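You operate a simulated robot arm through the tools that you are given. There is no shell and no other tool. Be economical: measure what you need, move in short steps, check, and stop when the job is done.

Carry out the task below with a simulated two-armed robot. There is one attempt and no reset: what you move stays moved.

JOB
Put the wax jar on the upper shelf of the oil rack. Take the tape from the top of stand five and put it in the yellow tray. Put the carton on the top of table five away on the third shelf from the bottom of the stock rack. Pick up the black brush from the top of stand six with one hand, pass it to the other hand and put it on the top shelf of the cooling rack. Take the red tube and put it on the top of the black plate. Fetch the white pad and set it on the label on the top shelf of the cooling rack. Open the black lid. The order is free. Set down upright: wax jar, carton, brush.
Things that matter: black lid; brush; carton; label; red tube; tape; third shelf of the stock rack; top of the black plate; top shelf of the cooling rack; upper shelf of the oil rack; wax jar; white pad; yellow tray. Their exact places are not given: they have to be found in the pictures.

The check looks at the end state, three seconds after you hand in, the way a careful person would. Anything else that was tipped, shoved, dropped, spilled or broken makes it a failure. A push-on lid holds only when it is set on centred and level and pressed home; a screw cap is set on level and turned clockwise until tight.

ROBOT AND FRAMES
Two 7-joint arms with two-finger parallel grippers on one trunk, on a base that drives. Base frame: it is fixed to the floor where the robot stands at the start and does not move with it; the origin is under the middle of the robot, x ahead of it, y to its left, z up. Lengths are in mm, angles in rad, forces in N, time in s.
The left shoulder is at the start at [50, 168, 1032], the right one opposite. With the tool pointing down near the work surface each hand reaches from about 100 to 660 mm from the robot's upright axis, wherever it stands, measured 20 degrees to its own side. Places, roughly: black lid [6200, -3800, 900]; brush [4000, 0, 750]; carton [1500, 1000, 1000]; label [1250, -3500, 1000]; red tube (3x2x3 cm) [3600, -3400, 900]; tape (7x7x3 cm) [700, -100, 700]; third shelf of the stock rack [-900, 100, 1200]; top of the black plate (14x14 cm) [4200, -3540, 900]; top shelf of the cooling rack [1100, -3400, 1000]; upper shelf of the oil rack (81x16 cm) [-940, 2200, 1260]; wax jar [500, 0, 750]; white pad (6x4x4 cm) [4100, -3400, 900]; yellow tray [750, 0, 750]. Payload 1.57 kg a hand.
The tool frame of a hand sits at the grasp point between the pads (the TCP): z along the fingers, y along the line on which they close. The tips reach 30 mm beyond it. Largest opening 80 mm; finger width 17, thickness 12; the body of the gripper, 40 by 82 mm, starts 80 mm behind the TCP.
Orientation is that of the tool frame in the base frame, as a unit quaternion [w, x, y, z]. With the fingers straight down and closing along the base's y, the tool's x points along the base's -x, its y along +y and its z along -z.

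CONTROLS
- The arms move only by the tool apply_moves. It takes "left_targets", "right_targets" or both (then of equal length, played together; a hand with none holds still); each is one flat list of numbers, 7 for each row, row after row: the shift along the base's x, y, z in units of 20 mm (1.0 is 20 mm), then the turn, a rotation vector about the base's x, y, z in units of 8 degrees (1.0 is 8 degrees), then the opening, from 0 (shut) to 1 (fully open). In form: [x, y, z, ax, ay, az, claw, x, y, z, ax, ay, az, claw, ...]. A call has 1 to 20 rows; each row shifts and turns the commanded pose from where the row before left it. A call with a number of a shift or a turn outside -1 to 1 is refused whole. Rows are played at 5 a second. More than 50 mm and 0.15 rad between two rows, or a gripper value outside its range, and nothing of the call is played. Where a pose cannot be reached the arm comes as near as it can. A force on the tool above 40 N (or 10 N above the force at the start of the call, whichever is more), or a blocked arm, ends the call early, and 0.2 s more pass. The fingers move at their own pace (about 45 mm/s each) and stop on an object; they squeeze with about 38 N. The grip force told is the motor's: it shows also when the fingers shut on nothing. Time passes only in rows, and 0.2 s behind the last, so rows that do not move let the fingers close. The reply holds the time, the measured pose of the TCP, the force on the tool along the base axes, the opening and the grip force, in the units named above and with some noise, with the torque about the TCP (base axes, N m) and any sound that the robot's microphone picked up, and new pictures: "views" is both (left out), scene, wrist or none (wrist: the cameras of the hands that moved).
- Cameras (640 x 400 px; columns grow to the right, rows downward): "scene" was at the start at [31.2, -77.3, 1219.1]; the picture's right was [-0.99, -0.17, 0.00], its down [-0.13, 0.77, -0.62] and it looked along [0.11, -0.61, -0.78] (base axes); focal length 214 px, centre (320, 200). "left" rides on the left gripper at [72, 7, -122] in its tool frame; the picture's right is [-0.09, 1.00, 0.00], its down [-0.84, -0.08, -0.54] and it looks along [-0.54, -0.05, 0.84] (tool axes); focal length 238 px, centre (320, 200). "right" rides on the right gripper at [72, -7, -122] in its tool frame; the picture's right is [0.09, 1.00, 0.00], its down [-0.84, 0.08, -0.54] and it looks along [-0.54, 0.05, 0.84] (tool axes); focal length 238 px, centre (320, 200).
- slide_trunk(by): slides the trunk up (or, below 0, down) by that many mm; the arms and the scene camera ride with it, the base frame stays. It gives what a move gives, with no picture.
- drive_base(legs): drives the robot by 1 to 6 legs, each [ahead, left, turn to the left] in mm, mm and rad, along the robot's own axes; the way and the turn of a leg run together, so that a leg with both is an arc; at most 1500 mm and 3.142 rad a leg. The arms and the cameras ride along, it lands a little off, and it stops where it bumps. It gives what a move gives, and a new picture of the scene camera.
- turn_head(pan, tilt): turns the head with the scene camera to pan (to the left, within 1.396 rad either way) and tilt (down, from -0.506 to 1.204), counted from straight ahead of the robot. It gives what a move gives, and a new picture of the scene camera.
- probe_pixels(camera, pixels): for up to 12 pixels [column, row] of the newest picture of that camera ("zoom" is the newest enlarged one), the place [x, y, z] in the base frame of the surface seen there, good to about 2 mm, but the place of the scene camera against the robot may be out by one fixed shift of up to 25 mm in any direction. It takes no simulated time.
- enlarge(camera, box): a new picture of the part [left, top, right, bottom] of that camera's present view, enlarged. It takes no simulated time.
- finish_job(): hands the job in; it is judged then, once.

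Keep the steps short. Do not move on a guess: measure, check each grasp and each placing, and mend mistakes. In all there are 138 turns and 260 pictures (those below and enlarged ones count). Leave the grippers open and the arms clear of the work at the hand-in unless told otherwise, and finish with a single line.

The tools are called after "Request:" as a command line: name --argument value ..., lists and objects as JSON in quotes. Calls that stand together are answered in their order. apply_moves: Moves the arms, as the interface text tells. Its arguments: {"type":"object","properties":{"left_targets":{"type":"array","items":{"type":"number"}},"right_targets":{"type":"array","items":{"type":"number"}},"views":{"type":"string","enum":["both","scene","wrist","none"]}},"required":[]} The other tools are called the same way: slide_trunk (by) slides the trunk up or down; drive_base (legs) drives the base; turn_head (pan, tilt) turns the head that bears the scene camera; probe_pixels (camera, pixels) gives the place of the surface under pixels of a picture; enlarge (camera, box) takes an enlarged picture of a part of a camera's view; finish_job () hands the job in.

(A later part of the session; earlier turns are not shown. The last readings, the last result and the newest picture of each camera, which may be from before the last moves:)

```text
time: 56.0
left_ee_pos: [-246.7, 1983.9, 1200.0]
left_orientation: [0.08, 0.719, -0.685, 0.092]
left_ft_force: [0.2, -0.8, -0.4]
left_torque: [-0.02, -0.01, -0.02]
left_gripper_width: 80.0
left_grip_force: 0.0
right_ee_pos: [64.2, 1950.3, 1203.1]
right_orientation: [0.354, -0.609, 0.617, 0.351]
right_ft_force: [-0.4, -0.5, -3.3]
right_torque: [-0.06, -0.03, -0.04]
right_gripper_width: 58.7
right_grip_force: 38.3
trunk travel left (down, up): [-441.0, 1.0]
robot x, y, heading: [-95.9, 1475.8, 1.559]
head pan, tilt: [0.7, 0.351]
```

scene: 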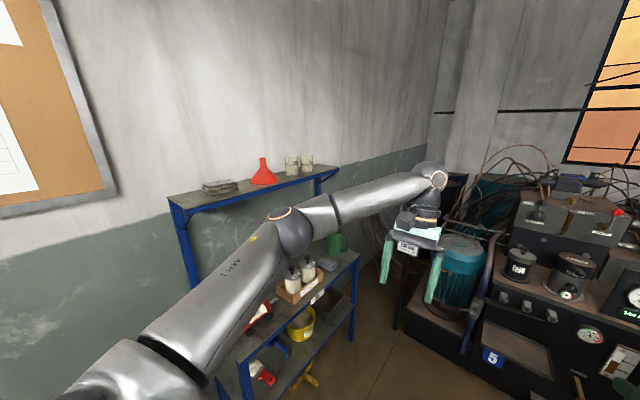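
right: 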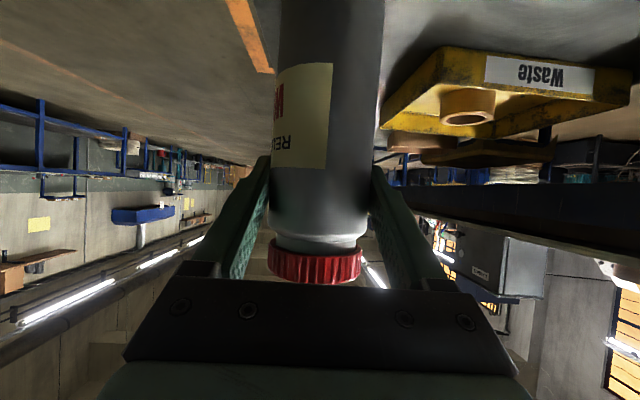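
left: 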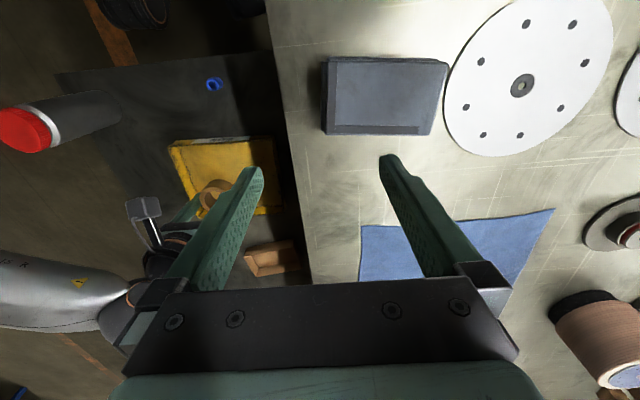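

Request:
drive_base --legs '[[0, 0, 1.583], [0, -350, 0]]'

Request:
turn_head --pan -0.3 --tilt 0.3

```text
time: 63.5
left_ee_pos: [-601.2, 1679.6, 1199.6]
left_orientation: [-0.01, 0.992, 0.028, 0.121]
left_ft_force: [-0.7, -0.1, -0.6]
left_torque: [0.01, -0.02, 0.01]
left_gripper_width: 79.9
left_grip_force: 0.0
right_ee_pos: [-569.0, 1991.5, 1201.2]
right_orientation: [0.0, 0.867, -0.002, -0.498]
right_ft_force: [-0.7, 0.3, -3.8]
right_torque: [0.0, -0.04, 0.04]
right_gripper_width: 58.5
right_grip_force: 38.2
trunk travel left (down, up): [-441.0, 1.0]
robot x, y, heading: [-93.5, 1834.2, 3.134]
head pan, tilt: [0.7, 0.351]
```

scene: 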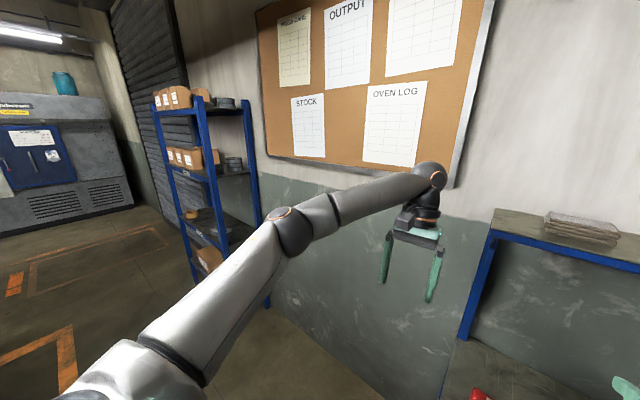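

```text
time: 64.8
left_ee_pos: [-600.5, 1678.6, 1199.8]
left_orientation: [-0.008, 0.992, 0.027, 0.121]
left_ft_force: [0.2, -0.6, 0.4]
left_torque: [0.01, -0.02, 0.0]
left_gripper_width: 79.9
left_grip_force: 0.0
right_ee_pos: [-569.6, 1991.6, 1201.1]
right_orientation: [0.001, 0.867, -0.001, -0.498]
right_ft_force: [0.0, -0.3, -4.3]
right_torque: [-0.01, -0.01, 0.0]
right_gripper_width: 58.6
right_grip_force: 37.5
trunk travel left (down, up): [-441.0, 1.0]
robot x, y, heading: [-98.6, 1832.3, 3.134]
head pan, tilt: [-0.3, 0.3]
```

scene: 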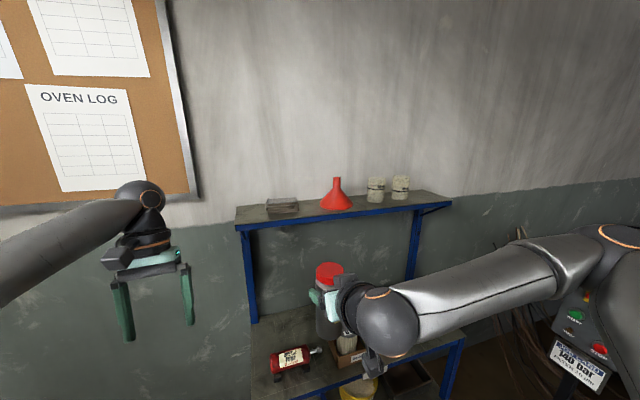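

Request:
enlarge --camera "scene" --box '[225, 165, 465, 315]'

Request:
probe_pixels --camera "scene" --pixels '[[238, 222], [240, 210], [268, 212], [298, 210], [322, 206], [352, 207], [370, 198], [408, 197], [445, 202], [430, 194], [310, 214], [337, 210]]'

```text
2.67 times, centred on (345, 240) of scene
```

zoom: 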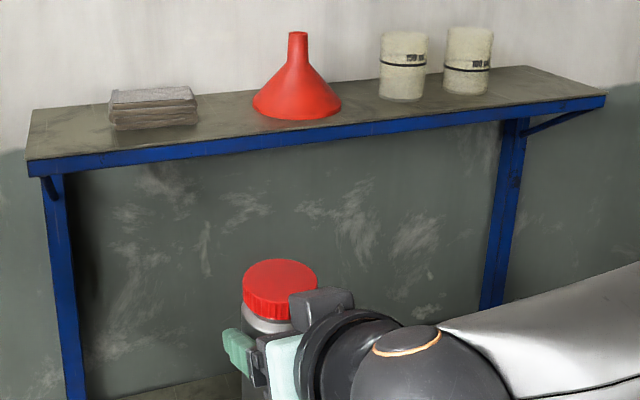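

```text
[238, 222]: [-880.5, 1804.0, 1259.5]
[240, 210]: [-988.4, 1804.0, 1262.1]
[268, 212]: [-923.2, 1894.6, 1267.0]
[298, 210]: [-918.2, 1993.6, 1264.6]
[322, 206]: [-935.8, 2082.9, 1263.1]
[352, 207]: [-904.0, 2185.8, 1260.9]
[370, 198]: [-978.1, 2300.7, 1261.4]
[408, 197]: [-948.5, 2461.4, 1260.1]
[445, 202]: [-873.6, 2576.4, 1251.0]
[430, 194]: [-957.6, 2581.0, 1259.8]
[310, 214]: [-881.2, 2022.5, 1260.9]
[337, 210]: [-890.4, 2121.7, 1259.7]
```

Choose the free left end of the shelf (y≈1845; shelf left edge 1804, plates start 1890). Raise the jar to z≈1400 and shift to y≈1847 before approaching; left hand withdraws.

Request:
apply_moves --right_targets '[0, -0.72, 1, 0, 0, 0, 0.3, 0, -0.72, 1, 0, 0, 0, 0.3, 0, -0.72, 1, 0, 0, 0, 0.3, 0, -0.72, 1, 0, 0, 0, 0.3, 0, -0.72, 1, 0, 0, 0, 0.3, 0, -0.72, 1, 0, 0, 0, 0.3, 0, -0.72, 1, 0, 0, 0, 0.3, 0, -0.72, 1, 0, 0, 0, 0.3, 0, -0.72, 1, 0, 0, 0, 0.3, 0, -0.72, 1, 0, 0, 0, 0.3]' --left_targets '[0.7, -0.6, 0, 0, 0, 0, 1, 0.7, -0.6, 0, 0, 0, 0, 1, 0.7, -0.6, 0, 0, 0, 0, 1, 0.7, -0.6, 0, 0, 0, 0, 1, 0.7, -0.6, 0, 0, 0, 0, 1, 0.7, -0.6, 0, 0, 0, 0, 1, 0.7, -0.6, 0, 0, 0, 0, 1, 0, -0.6, 0, 0, 0, 0, 1, 0, -0.6, 0, 0, 0, 0, 1, 0, -0.6, 0, 0, 0, 0, 1]' --views "none"

Request:
drive_base --legs '[[230, 0, 0]]'

```text
time: 67.0
left_ee_pos: [-502.9, 1557.6, 1201.7]
left_orientation: [-0.008, 0.992, 0.027, 0.121]
left_ft_force: [0.0, -0.7, 0.3]
left_torque: [0.03, 0.0, -0.02]
left_gripper_width: 80.1
left_grip_force: 0.1
right_ee_pos: [-569.0, 1847.1, 1399.5]
right_orientation: [-0.001, 0.867, -0.001, -0.498]
right_ft_force: [0.4, -0.5, -4.3]
right_torque: [0.01, -0.04, -0.02]
right_gripper_width: 58.4
right_grip_force: 38.0
trunk travel left (down, up): [-441.0, 1.0]
robot x, y, heading: [-96.7, 1836.2, 3.139]
head pan, tilt: [-0.3, 0.3]
```

```text
time: 68.7
left_ee_pos: [-732.0, 1561.8, 1201.2]
left_orientation: [-0.008, 0.992, 0.026, 0.121]
left_ft_force: [0.5, -0.5, -0.2]
left_torque: [-0.02, -0.01, -0.02]
left_gripper_width: 79.7
left_grip_force: 0.0
right_ee_pos: [-798.2, 1850.1, 1399.5]
right_orientation: [0.0, 0.868, -0.002, -0.497]
right_ft_force: [0.0, 0.0, -4.5]
right_torque: [-0.02, -0.03, 0.04]
right_gripper_width: 58.5
right_grip_force: 37.9
trunk travel left (down, up): [-441.0, 1.0]
robot x, y, heading: [-323.6, 1833.0, 3.135]
head pan, tilt: [-0.3, 0.3]
```

scene: 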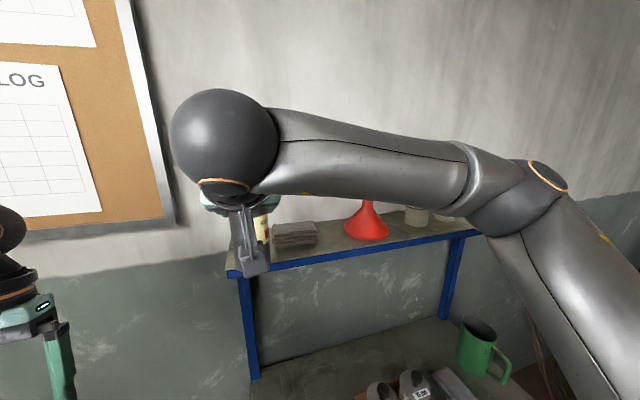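

Request:
apply_moves --right_targets '[0, 0, 0, 0, 0, 0, 0.3]' --views "wrist"

Request:
enlarge --camera "scene" --box '[180, 180, 420, 330]'

```text
time: 69.1
left_ee_pos: [-731.5, 1561.9, 1202.1]
left_orientation: [-0.009, 0.992, 0.026, 0.121]
left_ft_force: [-0.3, 0.6, -0.1]
left_torque: [0.01, -0.01, -0.03]
left_gripper_width: 80.0
left_grip_force: 0.2
right_ee_pos: [-797.3, 1849.4, 1398.0]
right_orientation: [0.0, 0.868, -0.002, -0.496]
right_ft_force: [0.3, 0.4, -3.7]
right_torque: [-0.03, 0.0, -0.01]
right_gripper_width: 58.6
right_grip_force: 37.6
trunk travel left (down, up): [-441.0, 1.0]
robot x, y, heading: [-323.5, 1834.7, 3.14]
head pan, tilt: [-0.3, 0.3]
```

right: 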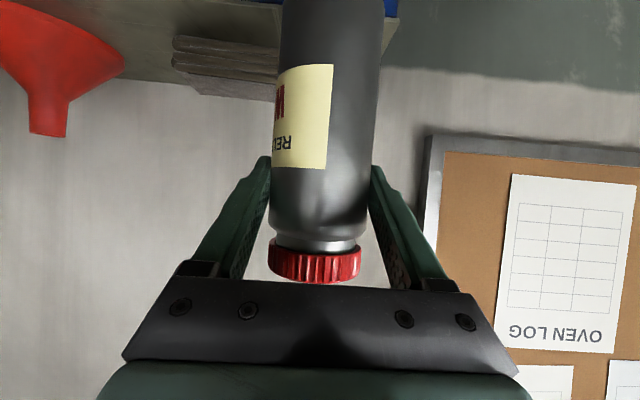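

```text
2.67 times, centred on (300, 255) of scene
```

zoom: 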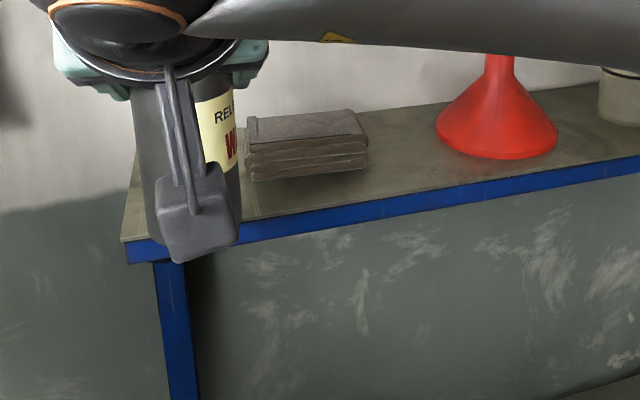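

Request:
probe_pixels --camera "right" --pixels '[[392, 6], [390, 25], [388, 50], [272, 55], [272, 85], [185, 50], [150, 70], [270, 20], [250, 8], [391, 15], [310, 20]]'

Request:
probe_pixels --camera "zoom" --pixels '[[150, 240], [240, 225], [260, 200], [247, 150], [300, 215], [190, 210]]'

```text
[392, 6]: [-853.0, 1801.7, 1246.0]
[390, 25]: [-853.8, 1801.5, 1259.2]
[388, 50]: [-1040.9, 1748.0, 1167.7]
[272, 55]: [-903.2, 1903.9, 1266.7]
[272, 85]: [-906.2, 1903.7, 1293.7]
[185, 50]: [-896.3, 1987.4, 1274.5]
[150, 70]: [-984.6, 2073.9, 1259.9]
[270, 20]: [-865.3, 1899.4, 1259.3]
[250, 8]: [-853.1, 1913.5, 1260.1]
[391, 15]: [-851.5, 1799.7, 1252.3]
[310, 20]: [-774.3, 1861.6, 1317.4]
```

```text
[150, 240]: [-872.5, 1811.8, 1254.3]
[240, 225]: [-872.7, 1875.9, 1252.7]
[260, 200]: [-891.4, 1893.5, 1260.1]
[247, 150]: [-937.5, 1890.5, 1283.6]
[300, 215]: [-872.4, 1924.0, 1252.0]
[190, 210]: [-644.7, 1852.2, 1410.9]
```

Shelf front edge x≈-853, left end 1801, plates from 1904, top 1260. Move the jar over x≈-925, y≈1852.

Request:
apply_moves --right_targets '[-0.8, 0.02, 0, 0, 0, 0, 0.3, -0.8, 0.02, 0, 0, 0, 0, 0.3, -0.8, 0.02, 0, 0, 0, 0, 0.3, -0.8, 0.02, 0, 0, 0, 0, 0.3, -0.8, 0.02, 0, 0, 0, 0, 0.3, -0.8, 0.02, 0, 0, 0, 0, 0.3, -0.8, 0, 0, 0, 0, 0, 0.3, -0.8, 0, 0, 0, 0, 0, 0.3, 0, 0, 0, 0, 0, 0, 0.3]' --views "both"

```text
time: 71.1
left_ee_pos: [-730.9, 1561.0, 1201.3]
left_orientation: [-0.008, 0.992, 0.025, 0.122]
left_ft_force: [-0.2, 0.7, 0.1]
left_torque: [-0.04, 0.02, -0.02]
left_gripper_width: 79.8
left_grip_force: 0.1
right_ee_pos: [-924.7, 1851.6, 1398.4]
right_orientation: [0.0, 0.867, -0.002, -0.498]
right_ft_force: [-0.6, -0.2, -4.5]
right_torque: [-0.01, -0.03, -0.01]
right_gripper_width: 58.6
right_grip_force: 38.2
trunk travel left (down, up): [-441.0, 1.0]
robot x, y, heading: [-322.1, 1832.6, 3.139]
head pan, tilt: [-0.3, 0.3]
```

scene: 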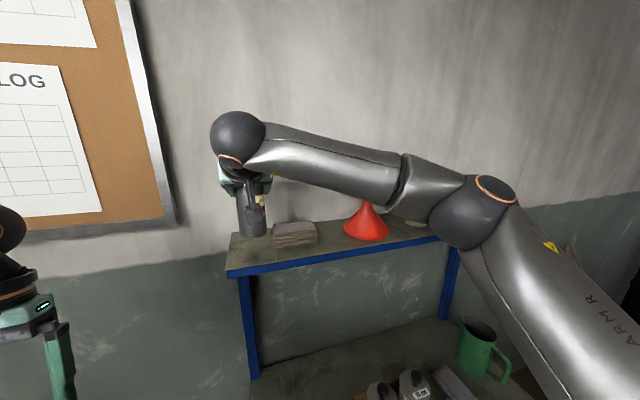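
right: 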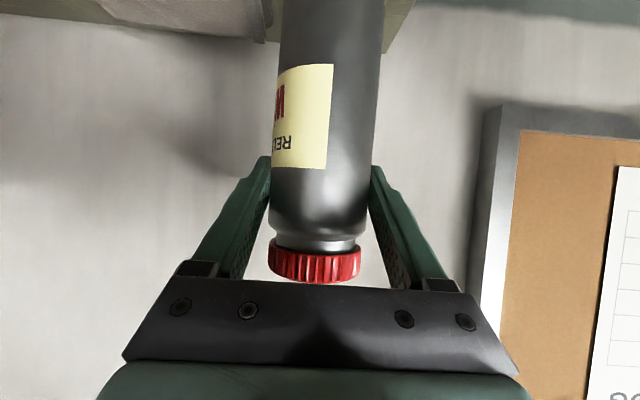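

Request:
apply_moves --right_targets '[0, 0, -0.7, 0, 0, 0, 0.3, 0, 0, -0.5, 0, 0, 0, 0.3, 0, 0, -0.25, 0, 0, 0, 0.3, 0, 0, -0.15, 0, 0, 0, 0.3, 0, 0, 0, 0, 0, 0, 0.3]' --views "wrist"

Request:
enlarge --camera "scene" --box '[190, 150, 340, 290]'

```text
time: 72.3
left_ee_pos: [-732.0, 1561.3, 1201.0]
left_orientation: [-0.008, 0.992, 0.026, 0.12]
left_ft_force: [0.6, -0.4, 0.0]
left_torque: [-0.02, 0.02, 0.0]
left_gripper_width: 79.9
left_grip_force: 0.1
right_ee_pos: [-925.3, 1852.8, 1366.5]
right_orientation: [0.0, 0.867, -0.003, -0.498]
right_ft_force: [0.2, -0.1, -4.6]
right_torque: [0.02, -0.04, 0.02]
right_gripper_width: 58.6
right_grip_force: 37.4
trunk travel left (down, up): [-441.0, 1.0]
robot x, y, heading: [-321.2, 1835.8, 3.145]
head pan, tilt: [-0.3, 0.3]
```

right: 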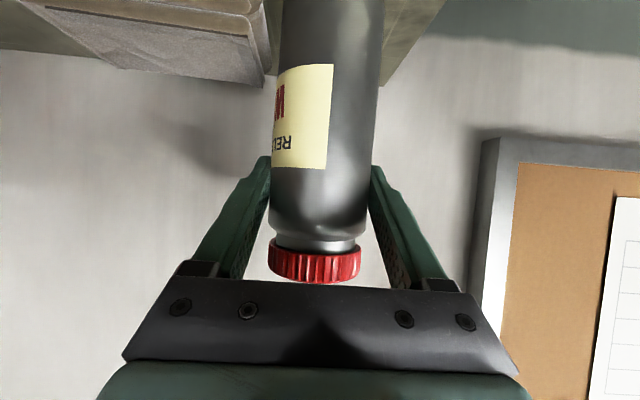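

```text
2.86 times, centred on (265, 220) of scene
```

zoom: 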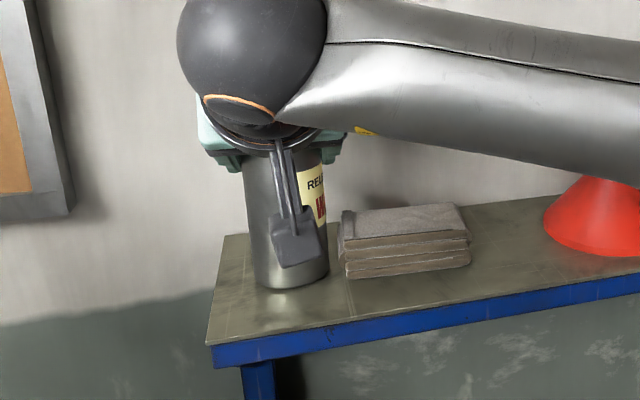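

Request:
apply_moves --right_targets '[0, -0.1, -0.1, 0, 0, 0, 0.3, 0, -0.1, -0.08, 0, 0, 0, 0.3, 0, 0, 0, 0, 0, 0, 0.3]' --views "none"

```text
time: 73.1
left_ee_pos: [-730.6, 1561.8, 1201.3]
left_orientation: [-0.008, 0.992, 0.025, 0.12]
left_ft_force: [0.4, 0.2, 0.1]
left_torque: [-0.01, 0.01, 0.02]
left_gripper_width: 79.8
left_grip_force: 0.1
right_ee_pos: [-923.7, 1849.9, 1366.4]
right_orientation: [-0.002, 0.865, -0.005, -0.502]
right_ft_force: [-4.1, 4.9, 11.7]
right_torque: [0.76, 0.05, 0.15]
right_gripper_width: 58.7
right_grip_force: 37.7
trunk travel left (down, up): [-441.0, 1.0]
robot x, y, heading: [-323.3, 1836.2, 3.138]
head pan, tilt: [-0.3, 0.3]
```

Contact. Release and back out along the tool axis.

Request:
apply_moves --right_targets '[0, 0.05, 0.08, 0, 0, 0, 0.3, 0, 0, 0, 0, 0, 0, 0.8, 0, 0, 0, 0, 0, 0, 0.95, 0, 0, 0, 0, 0, 0, 0.95, 0.43, 0, 0.25, 0, 0, 0, 0.95, 0.87, 0, 0.5, 0, 0, 0, 0.95, 0.87, 0, 0.5, 0, 0, 0, 0.95, 0.87, 0, 0.5, 0, 0, 0, 0.95, 0.87, 0, 0.5, 0, 0, 0, 0.95, 0.87, 0, 0.5, 0, 0, 0, 0.95, 0.87, 0, 0.5, 0, 0, 0, 0.95]' --views "both"

```text
time: 75.5
left_ee_pos: [-731.4, 1561.5, 1201.6]
left_orientation: [-0.008, 0.992, 0.026, 0.12]
left_ft_force: [-0.2, -0.7, 1.0]
left_torque: [-0.02, 0.0, 0.03]
left_gripper_width: 80.1
left_grip_force: 0.0
right_ee_pos: [-812.5, 1844.5, 1429.8]
right_orientation: [0.0, 0.867, -0.002, -0.498]
right_ft_force: [0.0, 0.7, -0.4]
right_torque: [0.0, 0.01, 0.05]
right_gripper_width: 75.8
right_grip_force: 0.1
trunk travel left (down, up): [-441.0, 1.0]
robot x, y, heading: [-322.3, 1830.8, 3.139]
head pan, tilt: [-0.3, 0.3]
```

scene: 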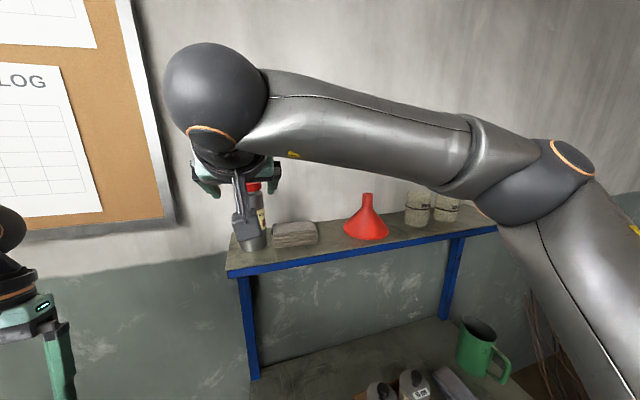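
right: 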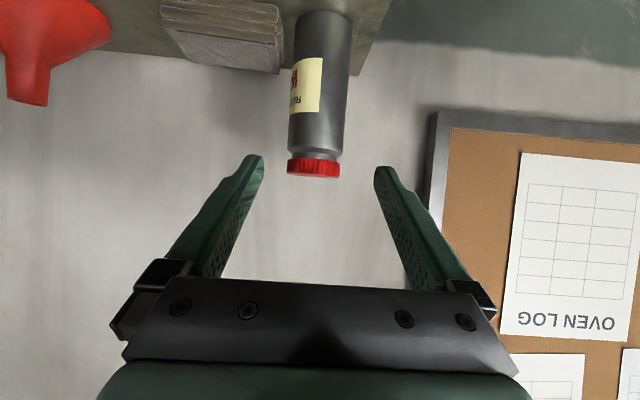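

Jar is standing on the shelf. Back off, and look toward table five.

Request:
drive_base --legs '[[-280, 0, 0], [0, 0, -1.57]]'

Request:
turn_head --pan -0.7 --tilt 0.4

```text
time: 81.2
left_ee_pos: [-324.4, 2235.2, 1201.8]
left_orientation: [0.079, 0.729, -0.674, 0.092]
left_ft_force: [0.5, 0.0, 1.0]
left_torque: [-0.01, 0.02, -0.01]
left_gripper_width: 80.3
left_grip_force: 0.1
right_ee_pos: [-41.0, 2324.8, 1428.5]
right_orientation: [-0.348, 0.619, -0.607, -0.356]
right_ft_force: [0.4, -0.9, -0.5]
right_torque: [0.02, 0.01, 0.01]
right_gripper_width: 76.1
right_grip_force: 0.0
trunk travel left (down, up): [-441.0, 1.0]
robot x, y, heading: [-46.2, 1836.2, 1.587]
head pan, tilt: [-0.3, 0.3]
```

scene: 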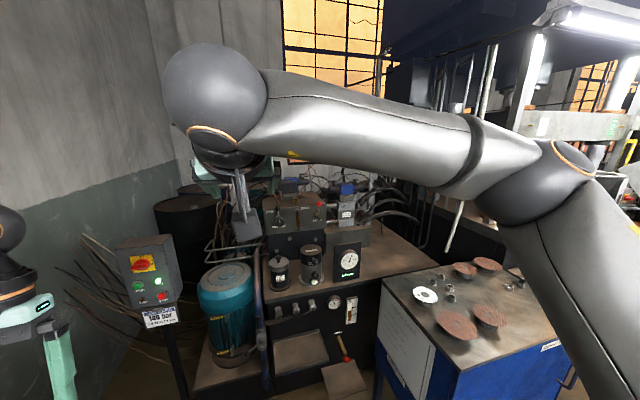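

```text
time: 82.1
left_ee_pos: [-324.1, 2235.7, 1201.3]
left_orientation: [0.079, 0.728, -0.674, 0.092]
left_ft_force: [0.0, 0.5, 0.0]
left_torque: [0.03, -0.03, 0.02]
left_gripper_width: 80.0
left_grip_force: 0.0
right_ee_pos: [-41.0, 2325.5, 1429.1]
right_orientation: [-0.348, 0.619, -0.607, -0.356]
right_ft_force: [0.5, 0.1, 0.8]
right_torque: [-0.03, -0.03, 0.02]
right_gripper_width: 76.1
right_grip_force: 0.0
trunk travel left (down, up): [-441.0, 1.0]
robot x, y, heading: [-39.4, 1832.1, 1.588]
head pan, tilt: [-0.7, 0.4]
```

scene: 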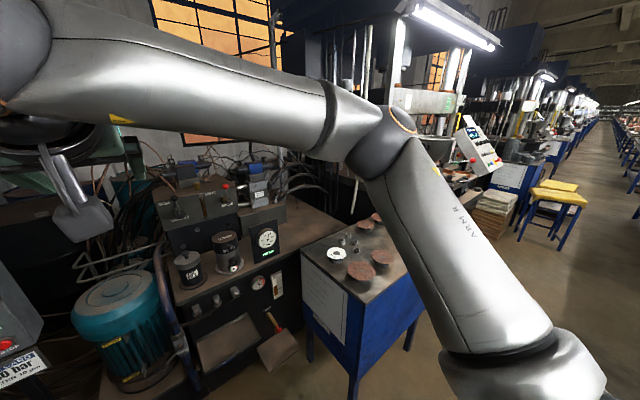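

Tuck the right arm back to a neutral pose and straighten the left.

Request:
apply_moves --right_targets '[0.8, -0.3, -1, -0.75, 0, 0, 1, 0.8, -0.3, -1, -0.75, 0, 0, 1, 0.8, -0.3, -1, -0.75, 0, 0, 1, 0.8, -0.3, -1, -0.75, 0, 0, 1, 0.8, -0.3, -1, -0.75, 0, 0, 1, 0.8, -0.3, -1, -0.75, 0, 0, 1, 0.8, -0.3, -1, -0.75, 0, 0, 1, 0.8, -0.3, -1, -0.75, 0, 0, 1, 0.8, -0.3, -1, -0.75, 0, 0, 1, 0.8, -0.3, -1, -0.75, 0, 0, 1]' --left_targets '[0.4, 0, 0, 0.43, 0.05, 0, 1, 0.4, 0, 0, 0.43, 0.05, 0, 1, 0.4, 0, 0, 0.43, 0.05, 0, 1, 0.4, 0, 0, 0.43, 0.05, 0, 1, 0.4, 0, 0, 0, 0, 0, 1, 0.4, 0, 0, 0, 0, 0, 1, 0, 0, 0, 0, 0, 0, 1, 0, 0, 0, 0, 0, 0, 1, 0, 0, 0, 0, 0, 0, 1, 0, 0, 0, 0, 0, 0, 1]' --views "none"

Request:
drive_base --legs '[[0, 0, -1.57]]'

Request:
turn_head --pan -0.1 --tilt 0.35

```text
time: 84.3
left_ee_pos: [-275.0, 2236.1, 1199.6]
left_orientation: [0.001, 0.734, -0.679, 0.0]
left_ft_force: [1.0, -0.5, 0.0]
left_torque: [0.01, 0.0, 0.01]
left_gripper_width: 80.1
left_grip_force: 0.1
right_ee_pos: [119.1, 2267.1, 1227.7]
right_orientation: [0.009, 0.71, -0.704, -0.005]
right_ft_force: [0.0, 0.4, 0.0]
right_torque: [-0.02, 0.03, -0.01]
right_gripper_width: 80.5
right_grip_force: 0.1
trunk travel left (down, up): [-441.0, 1.0]
robot x, y, heading: [-41.2, 1833.6, 1.588]
head pan, tilt: [-0.7, 0.4]
```

```text
time: 88.6
left_ee_pos: [364.7, 2062.5, 1200.2]
left_orientation: [0.0, -0.03, 1.0, -0.001]
left_ft_force: [0.5, 0.1, 0.0]
left_torque: [-0.02, 0.01, 0.01]
left_gripper_width: 80.3
left_grip_force: 0.1
right_ee_pos: [388.5, 1669.1, 1226.9]
right_orientation: [-0.002, 0.006, 1.0, 0.01]
right_ft_force: [0.1, -0.1, 0.9]
right_torque: [-0.01, -0.03, 0.03]
right_gripper_width: 79.8
right_grip_force: 0.0
trunk travel left (down, up): [-441.0, 1.0]
robot x, y, heading: [-41.1, 1832.6, -0.002]
head pan, tilt: [-0.7, 0.4]
```

scene: 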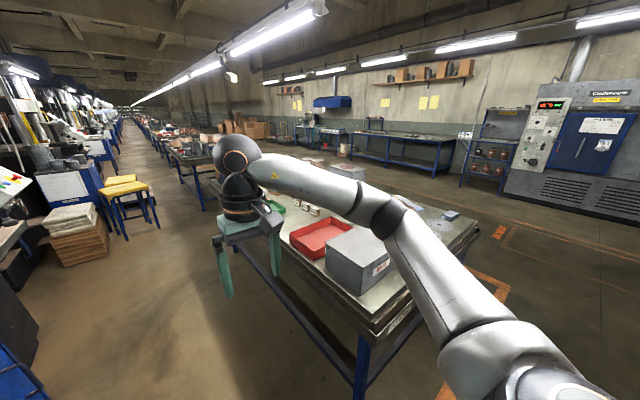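

```text
time: 89.6
left_ee_pos: [364.5, 2061.4, 1199.3]
left_orientation: [-0.001, -0.03, 1.0, 0.0]
left_ft_force: [0.0, 0.3, 0.7]
left_torque: [-0.01, 0.02, -0.01]
left_gripper_width: 79.8
left_grip_force: 0.1
right_ee_pos: [388.2, 1668.6, 1227.6]
right_orientation: [-0.003, 0.005, 1.0, 0.009]
right_ft_force: [0.0, 1.0, 0.5]
right_torque: [0.01, 0.02, 0.02]
right_gripper_width: 80.2
right_grip_force: 0.0
trunk travel left (down, up): [-441.0, 1.0]
robot x, y, heading: [-43.6, 1833.1, 0.003]
head pan, tilt: [-0.099, 0.351]
```

scene: 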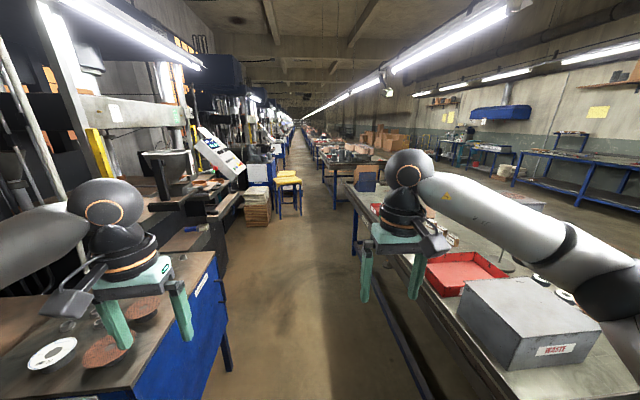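

Request:
enlarge --camera "scene" --box '[330, 130, 530, 300]'

Request:
probe_pixels --camera "scene" --pixels '[[365, 178], [352, 195], [378, 205], [480, 310], [415, 340], [450, 240], [290, 190], [230, 200], [225, 350]]'

```text
2.35 times, centred on (430, 215) of scene
```

zoom: 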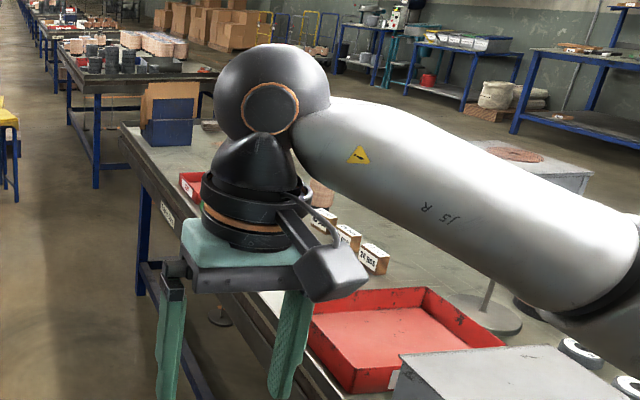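

```text
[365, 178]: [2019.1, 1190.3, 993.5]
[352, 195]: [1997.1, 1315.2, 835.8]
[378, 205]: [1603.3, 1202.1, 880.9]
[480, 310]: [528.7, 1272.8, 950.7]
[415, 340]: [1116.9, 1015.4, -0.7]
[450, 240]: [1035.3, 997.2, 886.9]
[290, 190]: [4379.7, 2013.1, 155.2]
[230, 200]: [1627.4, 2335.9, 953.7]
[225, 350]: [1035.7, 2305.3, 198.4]
```

Drive along the aisle beside table five to view its cartons (left hand pulled in).

Request:
apply_moves --left_targets '[0.5, -1, 0, 0, 0, 0, 1, 0.5, -1, 0, 0, 0, 0, 1, 0.5, -1, 0, 0, 0, 0, 1, 0.5, -1, 0, 0, 0, 0, 1]' --views "none"

Request:
drive_base --legs '[[900, 0, 0]]'

Request:
turn_head --pan -0.8 --tilt 0.5

```text
time: 90.6
left_ee_pos: [402.9, 1983.2, 1198.2]
left_orientation: [0.0, -0.03, 1.0, 0.0]
left_ft_force: [-0.4, -0.4, 0.2]
left_torque: [-0.01, -0.01, -0.02]
left_gripper_width: 80.3
left_grip_force: 0.1
right_ee_pos: [388.0, 1666.9, 1226.6]
right_orientation: [-0.003, 0.006, 1.0, 0.01]
right_ft_force: [-0.3, 0.3, 0.9]
right_torque: [-0.04, 0.02, 0.03]
right_gripper_width: 80.0
right_grip_force: 0.1
trunk travel left (down, up): [-441.0, 1.0]
robot x, y, heading: [-41.3, 1830.9, -0.001]
head pan, tilt: [-0.099, 0.351]
```

```text
time: 95.2
left_ee_pos: [1280.1, 1991.7, 1197.6]
left_orientation: [0.0, -0.033, 0.999, -0.001]
left_ft_force: [-0.2, 0.2, 1.0]
left_torque: [0.01, 0.03, 0.03]
left_gripper_width: 79.8
left_grip_force: 0.1
right_ee_pos: [1267.5, 1677.4, 1227.2]
right_orientation: [-0.003, 0.0, 1.0, 0.009]
right_ft_force: [0.8, -0.3, 0.9]
right_torque: [-0.02, 0.02, 0.0]
right_gripper_width: 80.2
right_grip_force: 0.0
trunk travel left (down, up): [-441.0, 1.0]
robot x, y, heading: [837.8, 1838.7, 0.01]
head pan, tilt: [-0.099, 0.351]
```

scene: 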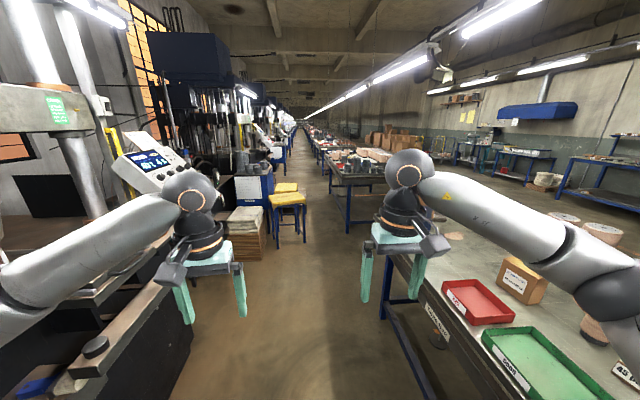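

```text
time: 96.3
left_ee_pos: [1278.9, 1994.1, 1197.6]
left_orientation: [0.0, -0.034, 0.999, -0.001]
left_ft_force: [-0.9, -0.1, -0.1]
left_torque: [0.01, -0.04, 0.0]
left_gripper_width: 80.1
left_grip_force: 0.1
right_ee_pos: [1267.9, 1678.5, 1228.7]
right_orientation: [-0.001, 0.0, 1.0, 0.01]
right_ft_force: [0.0, 0.4, 0.8]
right_torque: [0.02, -0.02, -0.01]
right_gripper_width: 80.0
right_grip_force: 0.0
trunk travel left (down, up): [-441.0, 1.0]
robot x, y, heading: [835.1, 1840.8, 0.007]
head pan, tilt: [-0.799, 0.499]
```

scene: 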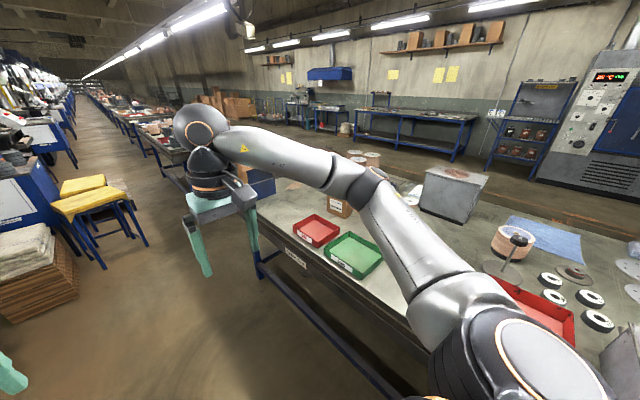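

Request:
enlarge --camera "scene" --box '[250, 150, 450, 300]'

Request:
probe_pixels --camera "scene" --pixels '[[335, 202], [340, 214], [330, 212], [350, 214], [265, 200], [300, 275], [318, 232], [355, 255]]'

```text
2.67 times, centred on (350, 225) of scene
```

zoom: 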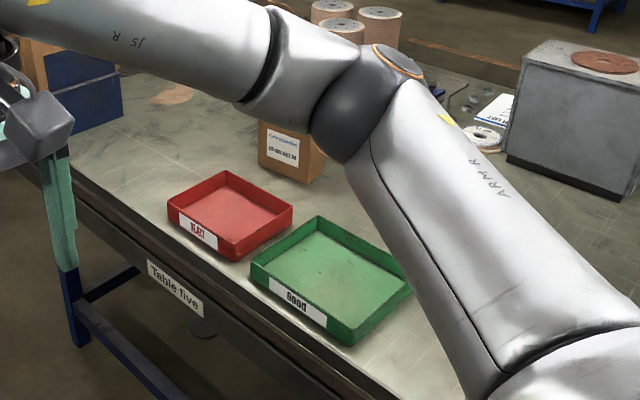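

```text
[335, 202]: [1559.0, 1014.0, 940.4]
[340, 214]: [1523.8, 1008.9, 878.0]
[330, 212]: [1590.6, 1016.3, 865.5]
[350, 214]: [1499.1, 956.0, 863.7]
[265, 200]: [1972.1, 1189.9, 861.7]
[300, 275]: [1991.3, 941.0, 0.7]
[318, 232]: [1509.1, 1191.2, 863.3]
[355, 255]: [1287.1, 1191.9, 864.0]
```

Request:
drive_base --legs '[[640, -30, 0], [0, 0, -1.57]]'

Request:
turn_head --pan 0 --tilt 0.7

```text
time: 103.7
left_ee_pos: [1615.8, 1368.7, 1198.1]
left_orientation: [-0.001, 0.688, 0.726, 0.0]
left_ft_force: [0.0, -0.1, 0.4]
left_torque: [0.01, 0.02, -0.02]
left_gripper_width: 80.0
left_grip_force: 0.1
right_ee_pos: [1297.6, 1385.4, 1227.4]
right_orientation: [0.006, 0.712, 0.702, 0.008]
right_ft_force: [0.6, -0.2, 0.1]
right_torque: [-0.03, 0.01, 0.0]
right_gripper_width: 79.9
right_grip_force: 0.0
trunk travel left (down, up): [-441.0, 1.0]
robot x, y, heading: [1468.5, 1814.9, -1.575]
head pan, tilt: [-0.799, 0.499]
```

scene: 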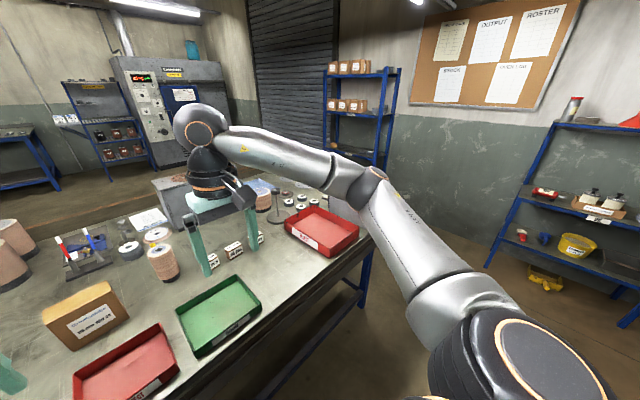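

```text
time: 104.8
left_ee_pos: [1615.2, 1367.3, 1197.9]
left_orientation: [-0.001, 0.689, 0.725, -0.001]
left_ft_force: [0.7, 0.2, 0.0]
left_torque: [-0.01, 0.01, 0.04]
left_gripper_width: 79.7
left_grip_force: 0.0
right_ee_pos: [1299.1, 1385.2, 1227.6]
right_orientation: [0.005, 0.713, 0.702, 0.007]
right_ft_force: [-0.1, -0.8, -0.4]
right_torque: [0.01, 0.02, 0.02]
right_gripper_width: 79.8
right_grip_force: 0.0
trunk travel left (down, up): [-441.0, 1.0]
robot x, y, heading: [1465.9, 1811.7, -1.577]
head pan, tilt: [0.0, 0.7]
```

scene: 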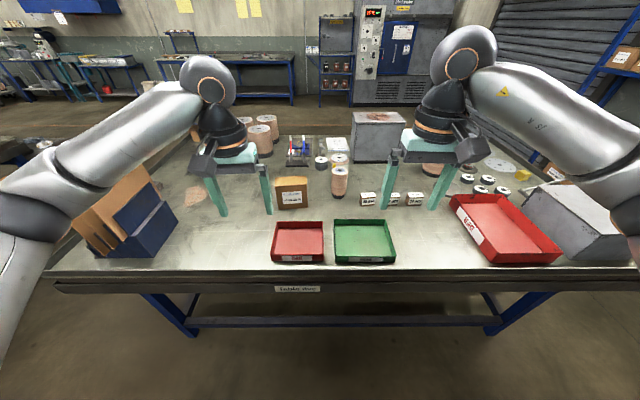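

Request:
enlarge --camera "scene" --box '[240, 160, 360, 240]'

Request:
probe_pixels --camera "scene" --pixels '[[279, 205], [305, 205], [278, 187], [306, 188], [280, 179], [304, 179], [290, 225], [290, 250], [320, 262], [320, 272], [292, 215]]'

```text
5.00 times, centred on (300, 200) of scene
```

zoom: 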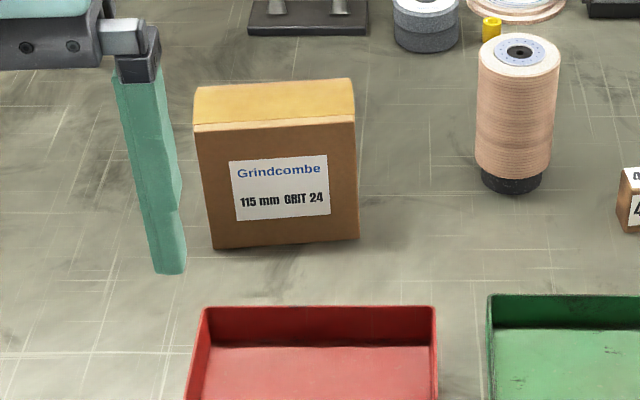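

```text
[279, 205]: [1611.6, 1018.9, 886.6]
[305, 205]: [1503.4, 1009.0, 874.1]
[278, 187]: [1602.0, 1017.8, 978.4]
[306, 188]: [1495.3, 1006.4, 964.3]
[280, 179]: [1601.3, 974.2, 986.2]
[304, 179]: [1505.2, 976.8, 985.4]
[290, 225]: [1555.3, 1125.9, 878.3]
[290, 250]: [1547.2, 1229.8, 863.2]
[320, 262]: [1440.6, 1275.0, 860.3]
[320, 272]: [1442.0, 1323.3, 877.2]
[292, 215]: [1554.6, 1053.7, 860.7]
```

Carton (Grindcombe, ≈115×50×125) at ≈(1573,1003), table z≈860. I'll drive 200 closer, lower the trunk 100, and view with the left wrist camera.

Request:
drive_base --legs '[[200, 0, 0]]'

Request:
slide_trunk --by -80

Request:
apply_moves --left_targets '[0, 0, 0, 0, 0, 0, 1]' --views "wrist"

```text
time: 106.4
left_ee_pos: [1617.7, 1172.7, 1197.3]
left_orientation: [-0.001, 0.686, 0.728, -0.001]
left_ft_force: [-0.8, 0.2, 0.3]
left_torque: [0.03, 0.01, 0.01]
left_gripper_width: 80.1
left_grip_force: 0.0
right_ee_pos: [1300.8, 1187.5, 1227.1]
right_orientation: [0.005, 0.711, 0.704, 0.007]
right_ft_force: [-0.2, -0.3, -1.2]
right_torque: [-0.03, -0.01, 0.0]
right_gripper_width: 80.1
right_grip_force: 0.1
trunk travel left (down, up): [-441.0, 1.0]
robot x, y, heading: [1465.9, 1616.3, -1.568]
head pan, tilt: [0.0, 0.7]
```

scene: 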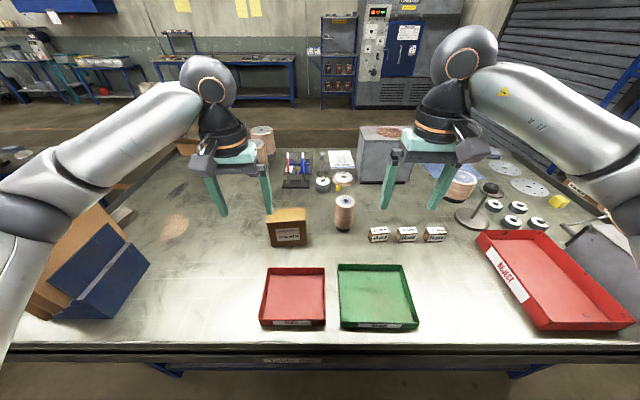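

```text
time: 107.5
left_ee_pos: [1617.9, 1174.6, 1117.7]
left_orientation: [-0.001, 0.686, 0.728, 0.0]
left_ft_force: [-1.0, 0.9, 0.8]
left_torque: [-0.03, -0.02, -0.01]
left_gripper_width: 80.1
left_grip_force: 0.0
right_ee_pos: [1302.1, 1187.9, 1146.9]
right_orientation: [0.006, 0.71, 0.704, 0.008]
right_ft_force: [-0.7, 0.2, -0.6]
right_torque: [0.0, 0.01, 0.0]
right_gripper_width: 80.0
right_grip_force: 0.0
trunk travel left (down, up): [-361.0, 81.0]
robot x, y, heading: [1467.2, 1620.8, -1.569]
head pan, tilt: [0.0, 0.7]
```

```text
time: 107.9
left_ee_pos: [1616.9, 1172.5, 1118.5]
left_orientation: [-0.001, 0.686, 0.727, -0.001]
left_ft_force: [0.0, 0.7, -0.2]
left_torque: [0.01, 0.01, 0.0]
left_gripper_width: 80.1
left_grip_force: 0.0
right_ee_pos: [1301.4, 1188.4, 1147.2]
right_orientation: [0.005, 0.711, 0.703, 0.008]
right_ft_force: [0.4, -0.1, 0.3]
right_torque: [-0.03, 0.05, 0.0]
right_gripper_width: 80.0
right_grip_force: 0.0
trunk travel left (down, up): [-361.0, 81.0]
robot x, y, heading: [1468.6, 1616.9, -1.567]
head pan, tilt: [0.0, 0.7]
```

left: 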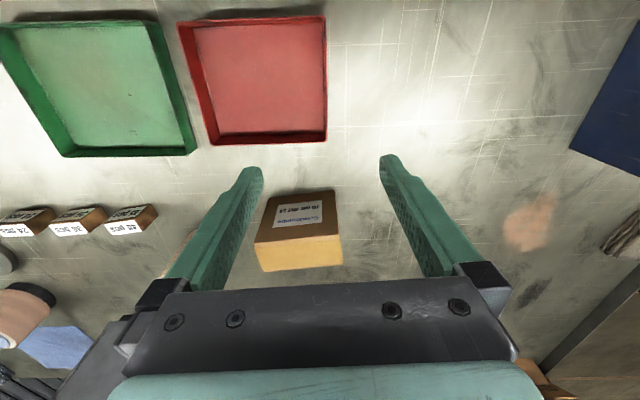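

Request:
probe_pixels --camera "left" --pixels '[[259, 246], [338, 240], [264, 267], [340, 261], [270, 200], [331, 194], [400, 230], [230, 150], [28, 290], [300, 180]]'

```text
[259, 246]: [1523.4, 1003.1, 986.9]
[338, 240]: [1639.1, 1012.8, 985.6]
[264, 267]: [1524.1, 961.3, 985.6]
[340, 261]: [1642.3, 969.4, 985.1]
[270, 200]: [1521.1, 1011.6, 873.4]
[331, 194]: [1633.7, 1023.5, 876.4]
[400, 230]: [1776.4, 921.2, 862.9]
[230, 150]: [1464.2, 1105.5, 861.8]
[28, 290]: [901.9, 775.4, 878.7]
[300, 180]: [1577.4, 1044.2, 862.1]
```

Carton axis is yawed ~5°. Swing the left tool to point toward -x and tilt it to 30° below horizontal, on the +x side of the carton.

Request:
apply_moves --left_targets '[0.47, -0.78, -0.26, 0, 0, -0.93, 1, 0.47, -0.78, -0.26, 0, 0, -0.93, 1, 0.47, -0.78, -0.26, 0, 0, -0.93, 1, 0.47, -0.78, -0.26, 0, 0, -0.93, 1, 0.47, -0.78, -0.26, 0, 0, -0.93, 1, 0.47, -0.78, -0.26, 0, 0, -0.93, 1, 0.47, -0.78, -0.26, 0, 0, -0.93, 1, 0.47, -0.78, -0.26, 0, 0, -0.93, 1, 0.47, -0.78, -0.26, 0, 0, -0.93, 1, 0.47, -0.78, -0.26, 0, 0, -0.93, 1, 0.47, -0.78, -0.26, 0, 0, -0.93, 1, 0, 0, 0, -0.08, 0.934, 0, 1, 0, 0, 0, -0.08, 0.934, 0, 1, 0, 0, 0, -0.08, 0.934, 0, 1, 0, 0, 0, -0.08, 0.934, 0, 1, 0, 0, 0, -0.08, 0.934, 0, 1, 0, 0, 0, -0.08, 0.934, 0, 1, 0, 0, 0, -0.08, 0.934, 0, 1, 0, 0, 0, -0.08, 0.934, 0, 1]' --views "both"

```text
time: 111.9
left_ee_pos: [1718.8, 1008.5, 1060.9]
left_orientation: [-0.008, 0.862, 0.087, -0.5]
left_ft_force: [1.1, 0.8, 0.3]
left_torque: [0.02, 0.01, 0.04]
left_gripper_width: 80.3
left_grip_force: 0.1
left hand out of reach, approached as far as the arm can: row 19
right_ee_pos: [1301.4, 1187.9, 1147.8]
right_orientation: [0.005, 0.71, 0.705, 0.007]
right_ft_force: [0.1, -0.1, -0.1]
right_torque: [0.02, 0.01, 0.01]
right_gripper_width: 80.0
right_grip_force: 0.1
trunk travel left (down, up): [-361.0, 81.0]
robot x, y, heading: [1465.7, 1616.9, -1.573]
head pan, tilt: [0.0, 0.7]
```

scene: 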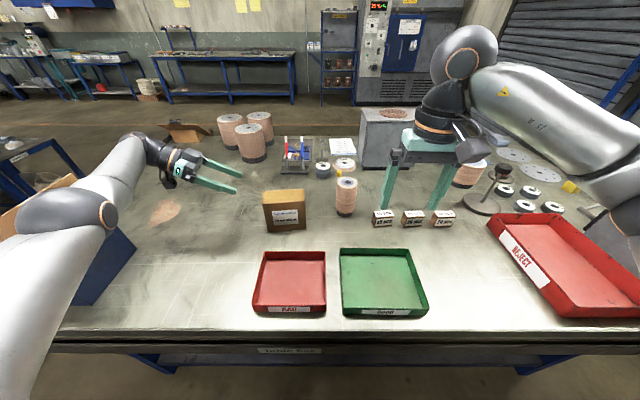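
left: 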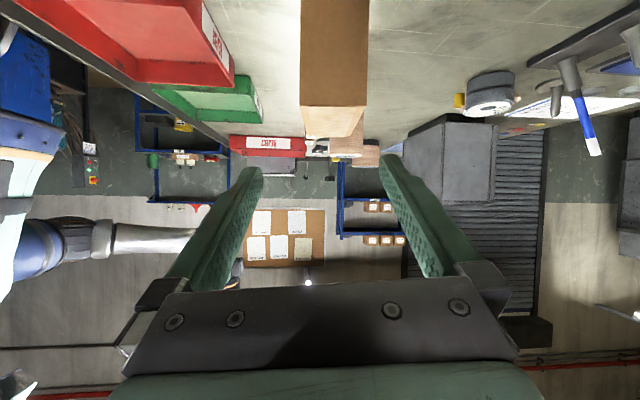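

Request:
apply_moves --left_targets '[-0.26, -0.14, -0.82, 0, 0, 0, 1, -0.26, -0.14, -0.82, 0, 0, 0, 1, -0.26, -0.14, -0.82, 0, 0, 0, 1, -0.26, -0.14, -0.82, 0, 0, 0, 1, 0, 0, 0, 0, 0, 0, 1]' --views "wrist"

```text
time: 113.1
left_ee_pos: [1695.4, 1008.4, 993.6]
left_orientation: [-0.008, 0.862, 0.087, -0.499]
left_ft_force: [-1.2, 0.9, -0.9]
left_torque: [0.04, -0.01, 0.0]
left_gripper_width: 80.1
left_grip_force: 0.0
left hand out of reach, approached as far as the arm can: row 2, 3, 4
right_ee_pos: [1301.2, 1187.6, 1147.3]
right_orientation: [0.005, 0.71, 0.705, 0.007]
right_ft_force: [0.1, -0.1, 0.2]
right_torque: [-0.02, 0.0, 0.02]
right_gripper_width: 79.8
right_grip_force: 0.0
trunk travel left (down, up): [-361.0, 81.0]
robot x, y, heading: [1466.8, 1617.3, -1.567]
head pan, tilt: [0.0, 0.7]
```

left: 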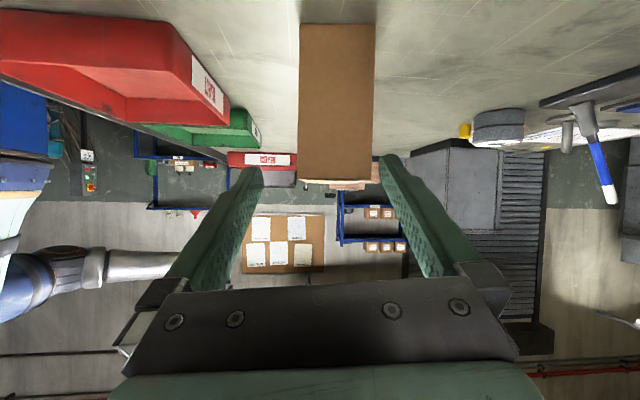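

Slightly out of reach in y; drive 40 mm closer.

Request:
drive_base --legs '[[40, 0, 0]]'

Request:
apply_moves --left_targets '[0, 0, 0, 0, 0, 0, 1]' --views "wrist"

```text
time: 114.0
left_ee_pos: [1695.3, 965.6, 993.5]
left_orientation: [-0.008, 0.861, 0.088, -0.5]
left_ft_force: [-0.4, -0.3, -0.2]
left_torque: [0.0, 0.04, -0.02]
left_gripper_width: 79.9
left_grip_force: 0.1
right_ee_pos: [1301.8, 1147.7, 1146.4]
right_orientation: [0.005, 0.71, 0.704, 0.007]
right_ft_force: [-0.2, -0.3, -0.6]
right_torque: [0.03, -0.02, -0.01]
right_gripper_width: 80.1
right_grip_force: 0.1
trunk travel left (down, up): [-361.0, 81.0]
robot x, y, heading: [1466.6, 1579.1, -1.571]
head pan, tilt: [0.0, 0.7]
```

scene: 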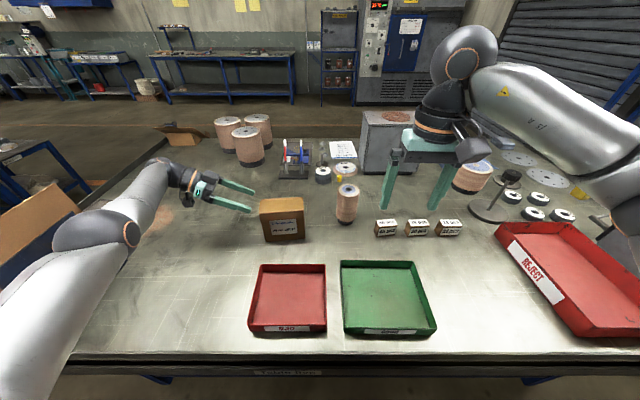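

```text
time: 114.4
left_ee_pos: [1695.2, 967.2, 994.0]
left_orientation: [-0.009, 0.862, 0.087, -0.5]
left_ft_force: [-0.2, 0.2, -0.6]
left_torque: [-0.02, -0.01, 0.01]
left_gripper_width: 80.3
left_grip_force: 0.0
right_ee_pos: [1301.3, 1147.5, 1147.4]
right_orientation: [0.005, 0.71, 0.704, 0.008]
right_ft_force: [1.1, -0.3, -0.3]
right_torque: [0.04, -0.02, 0.04]
right_gripper_width: 80.1
right_grip_force: 0.0
trunk travel left (down, up): [-361.0, 81.0]
robot x, y, heading: [1466.5, 1577.5, -1.572]
head pan, tilt: [0.0, 0.7]
```

left: 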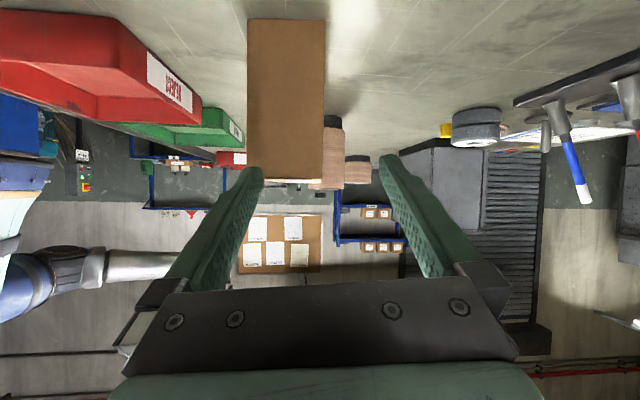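

Request:
probe_pixels --camera "left" --pixels '[[251, 60], [323, 60], [252, 165], [320, 165], [286, 120], [286, 25]]'

```text
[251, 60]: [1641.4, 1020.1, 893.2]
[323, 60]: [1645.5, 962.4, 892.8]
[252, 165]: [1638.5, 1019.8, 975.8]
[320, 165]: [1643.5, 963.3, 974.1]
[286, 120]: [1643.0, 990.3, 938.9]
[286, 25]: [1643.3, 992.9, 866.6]
```

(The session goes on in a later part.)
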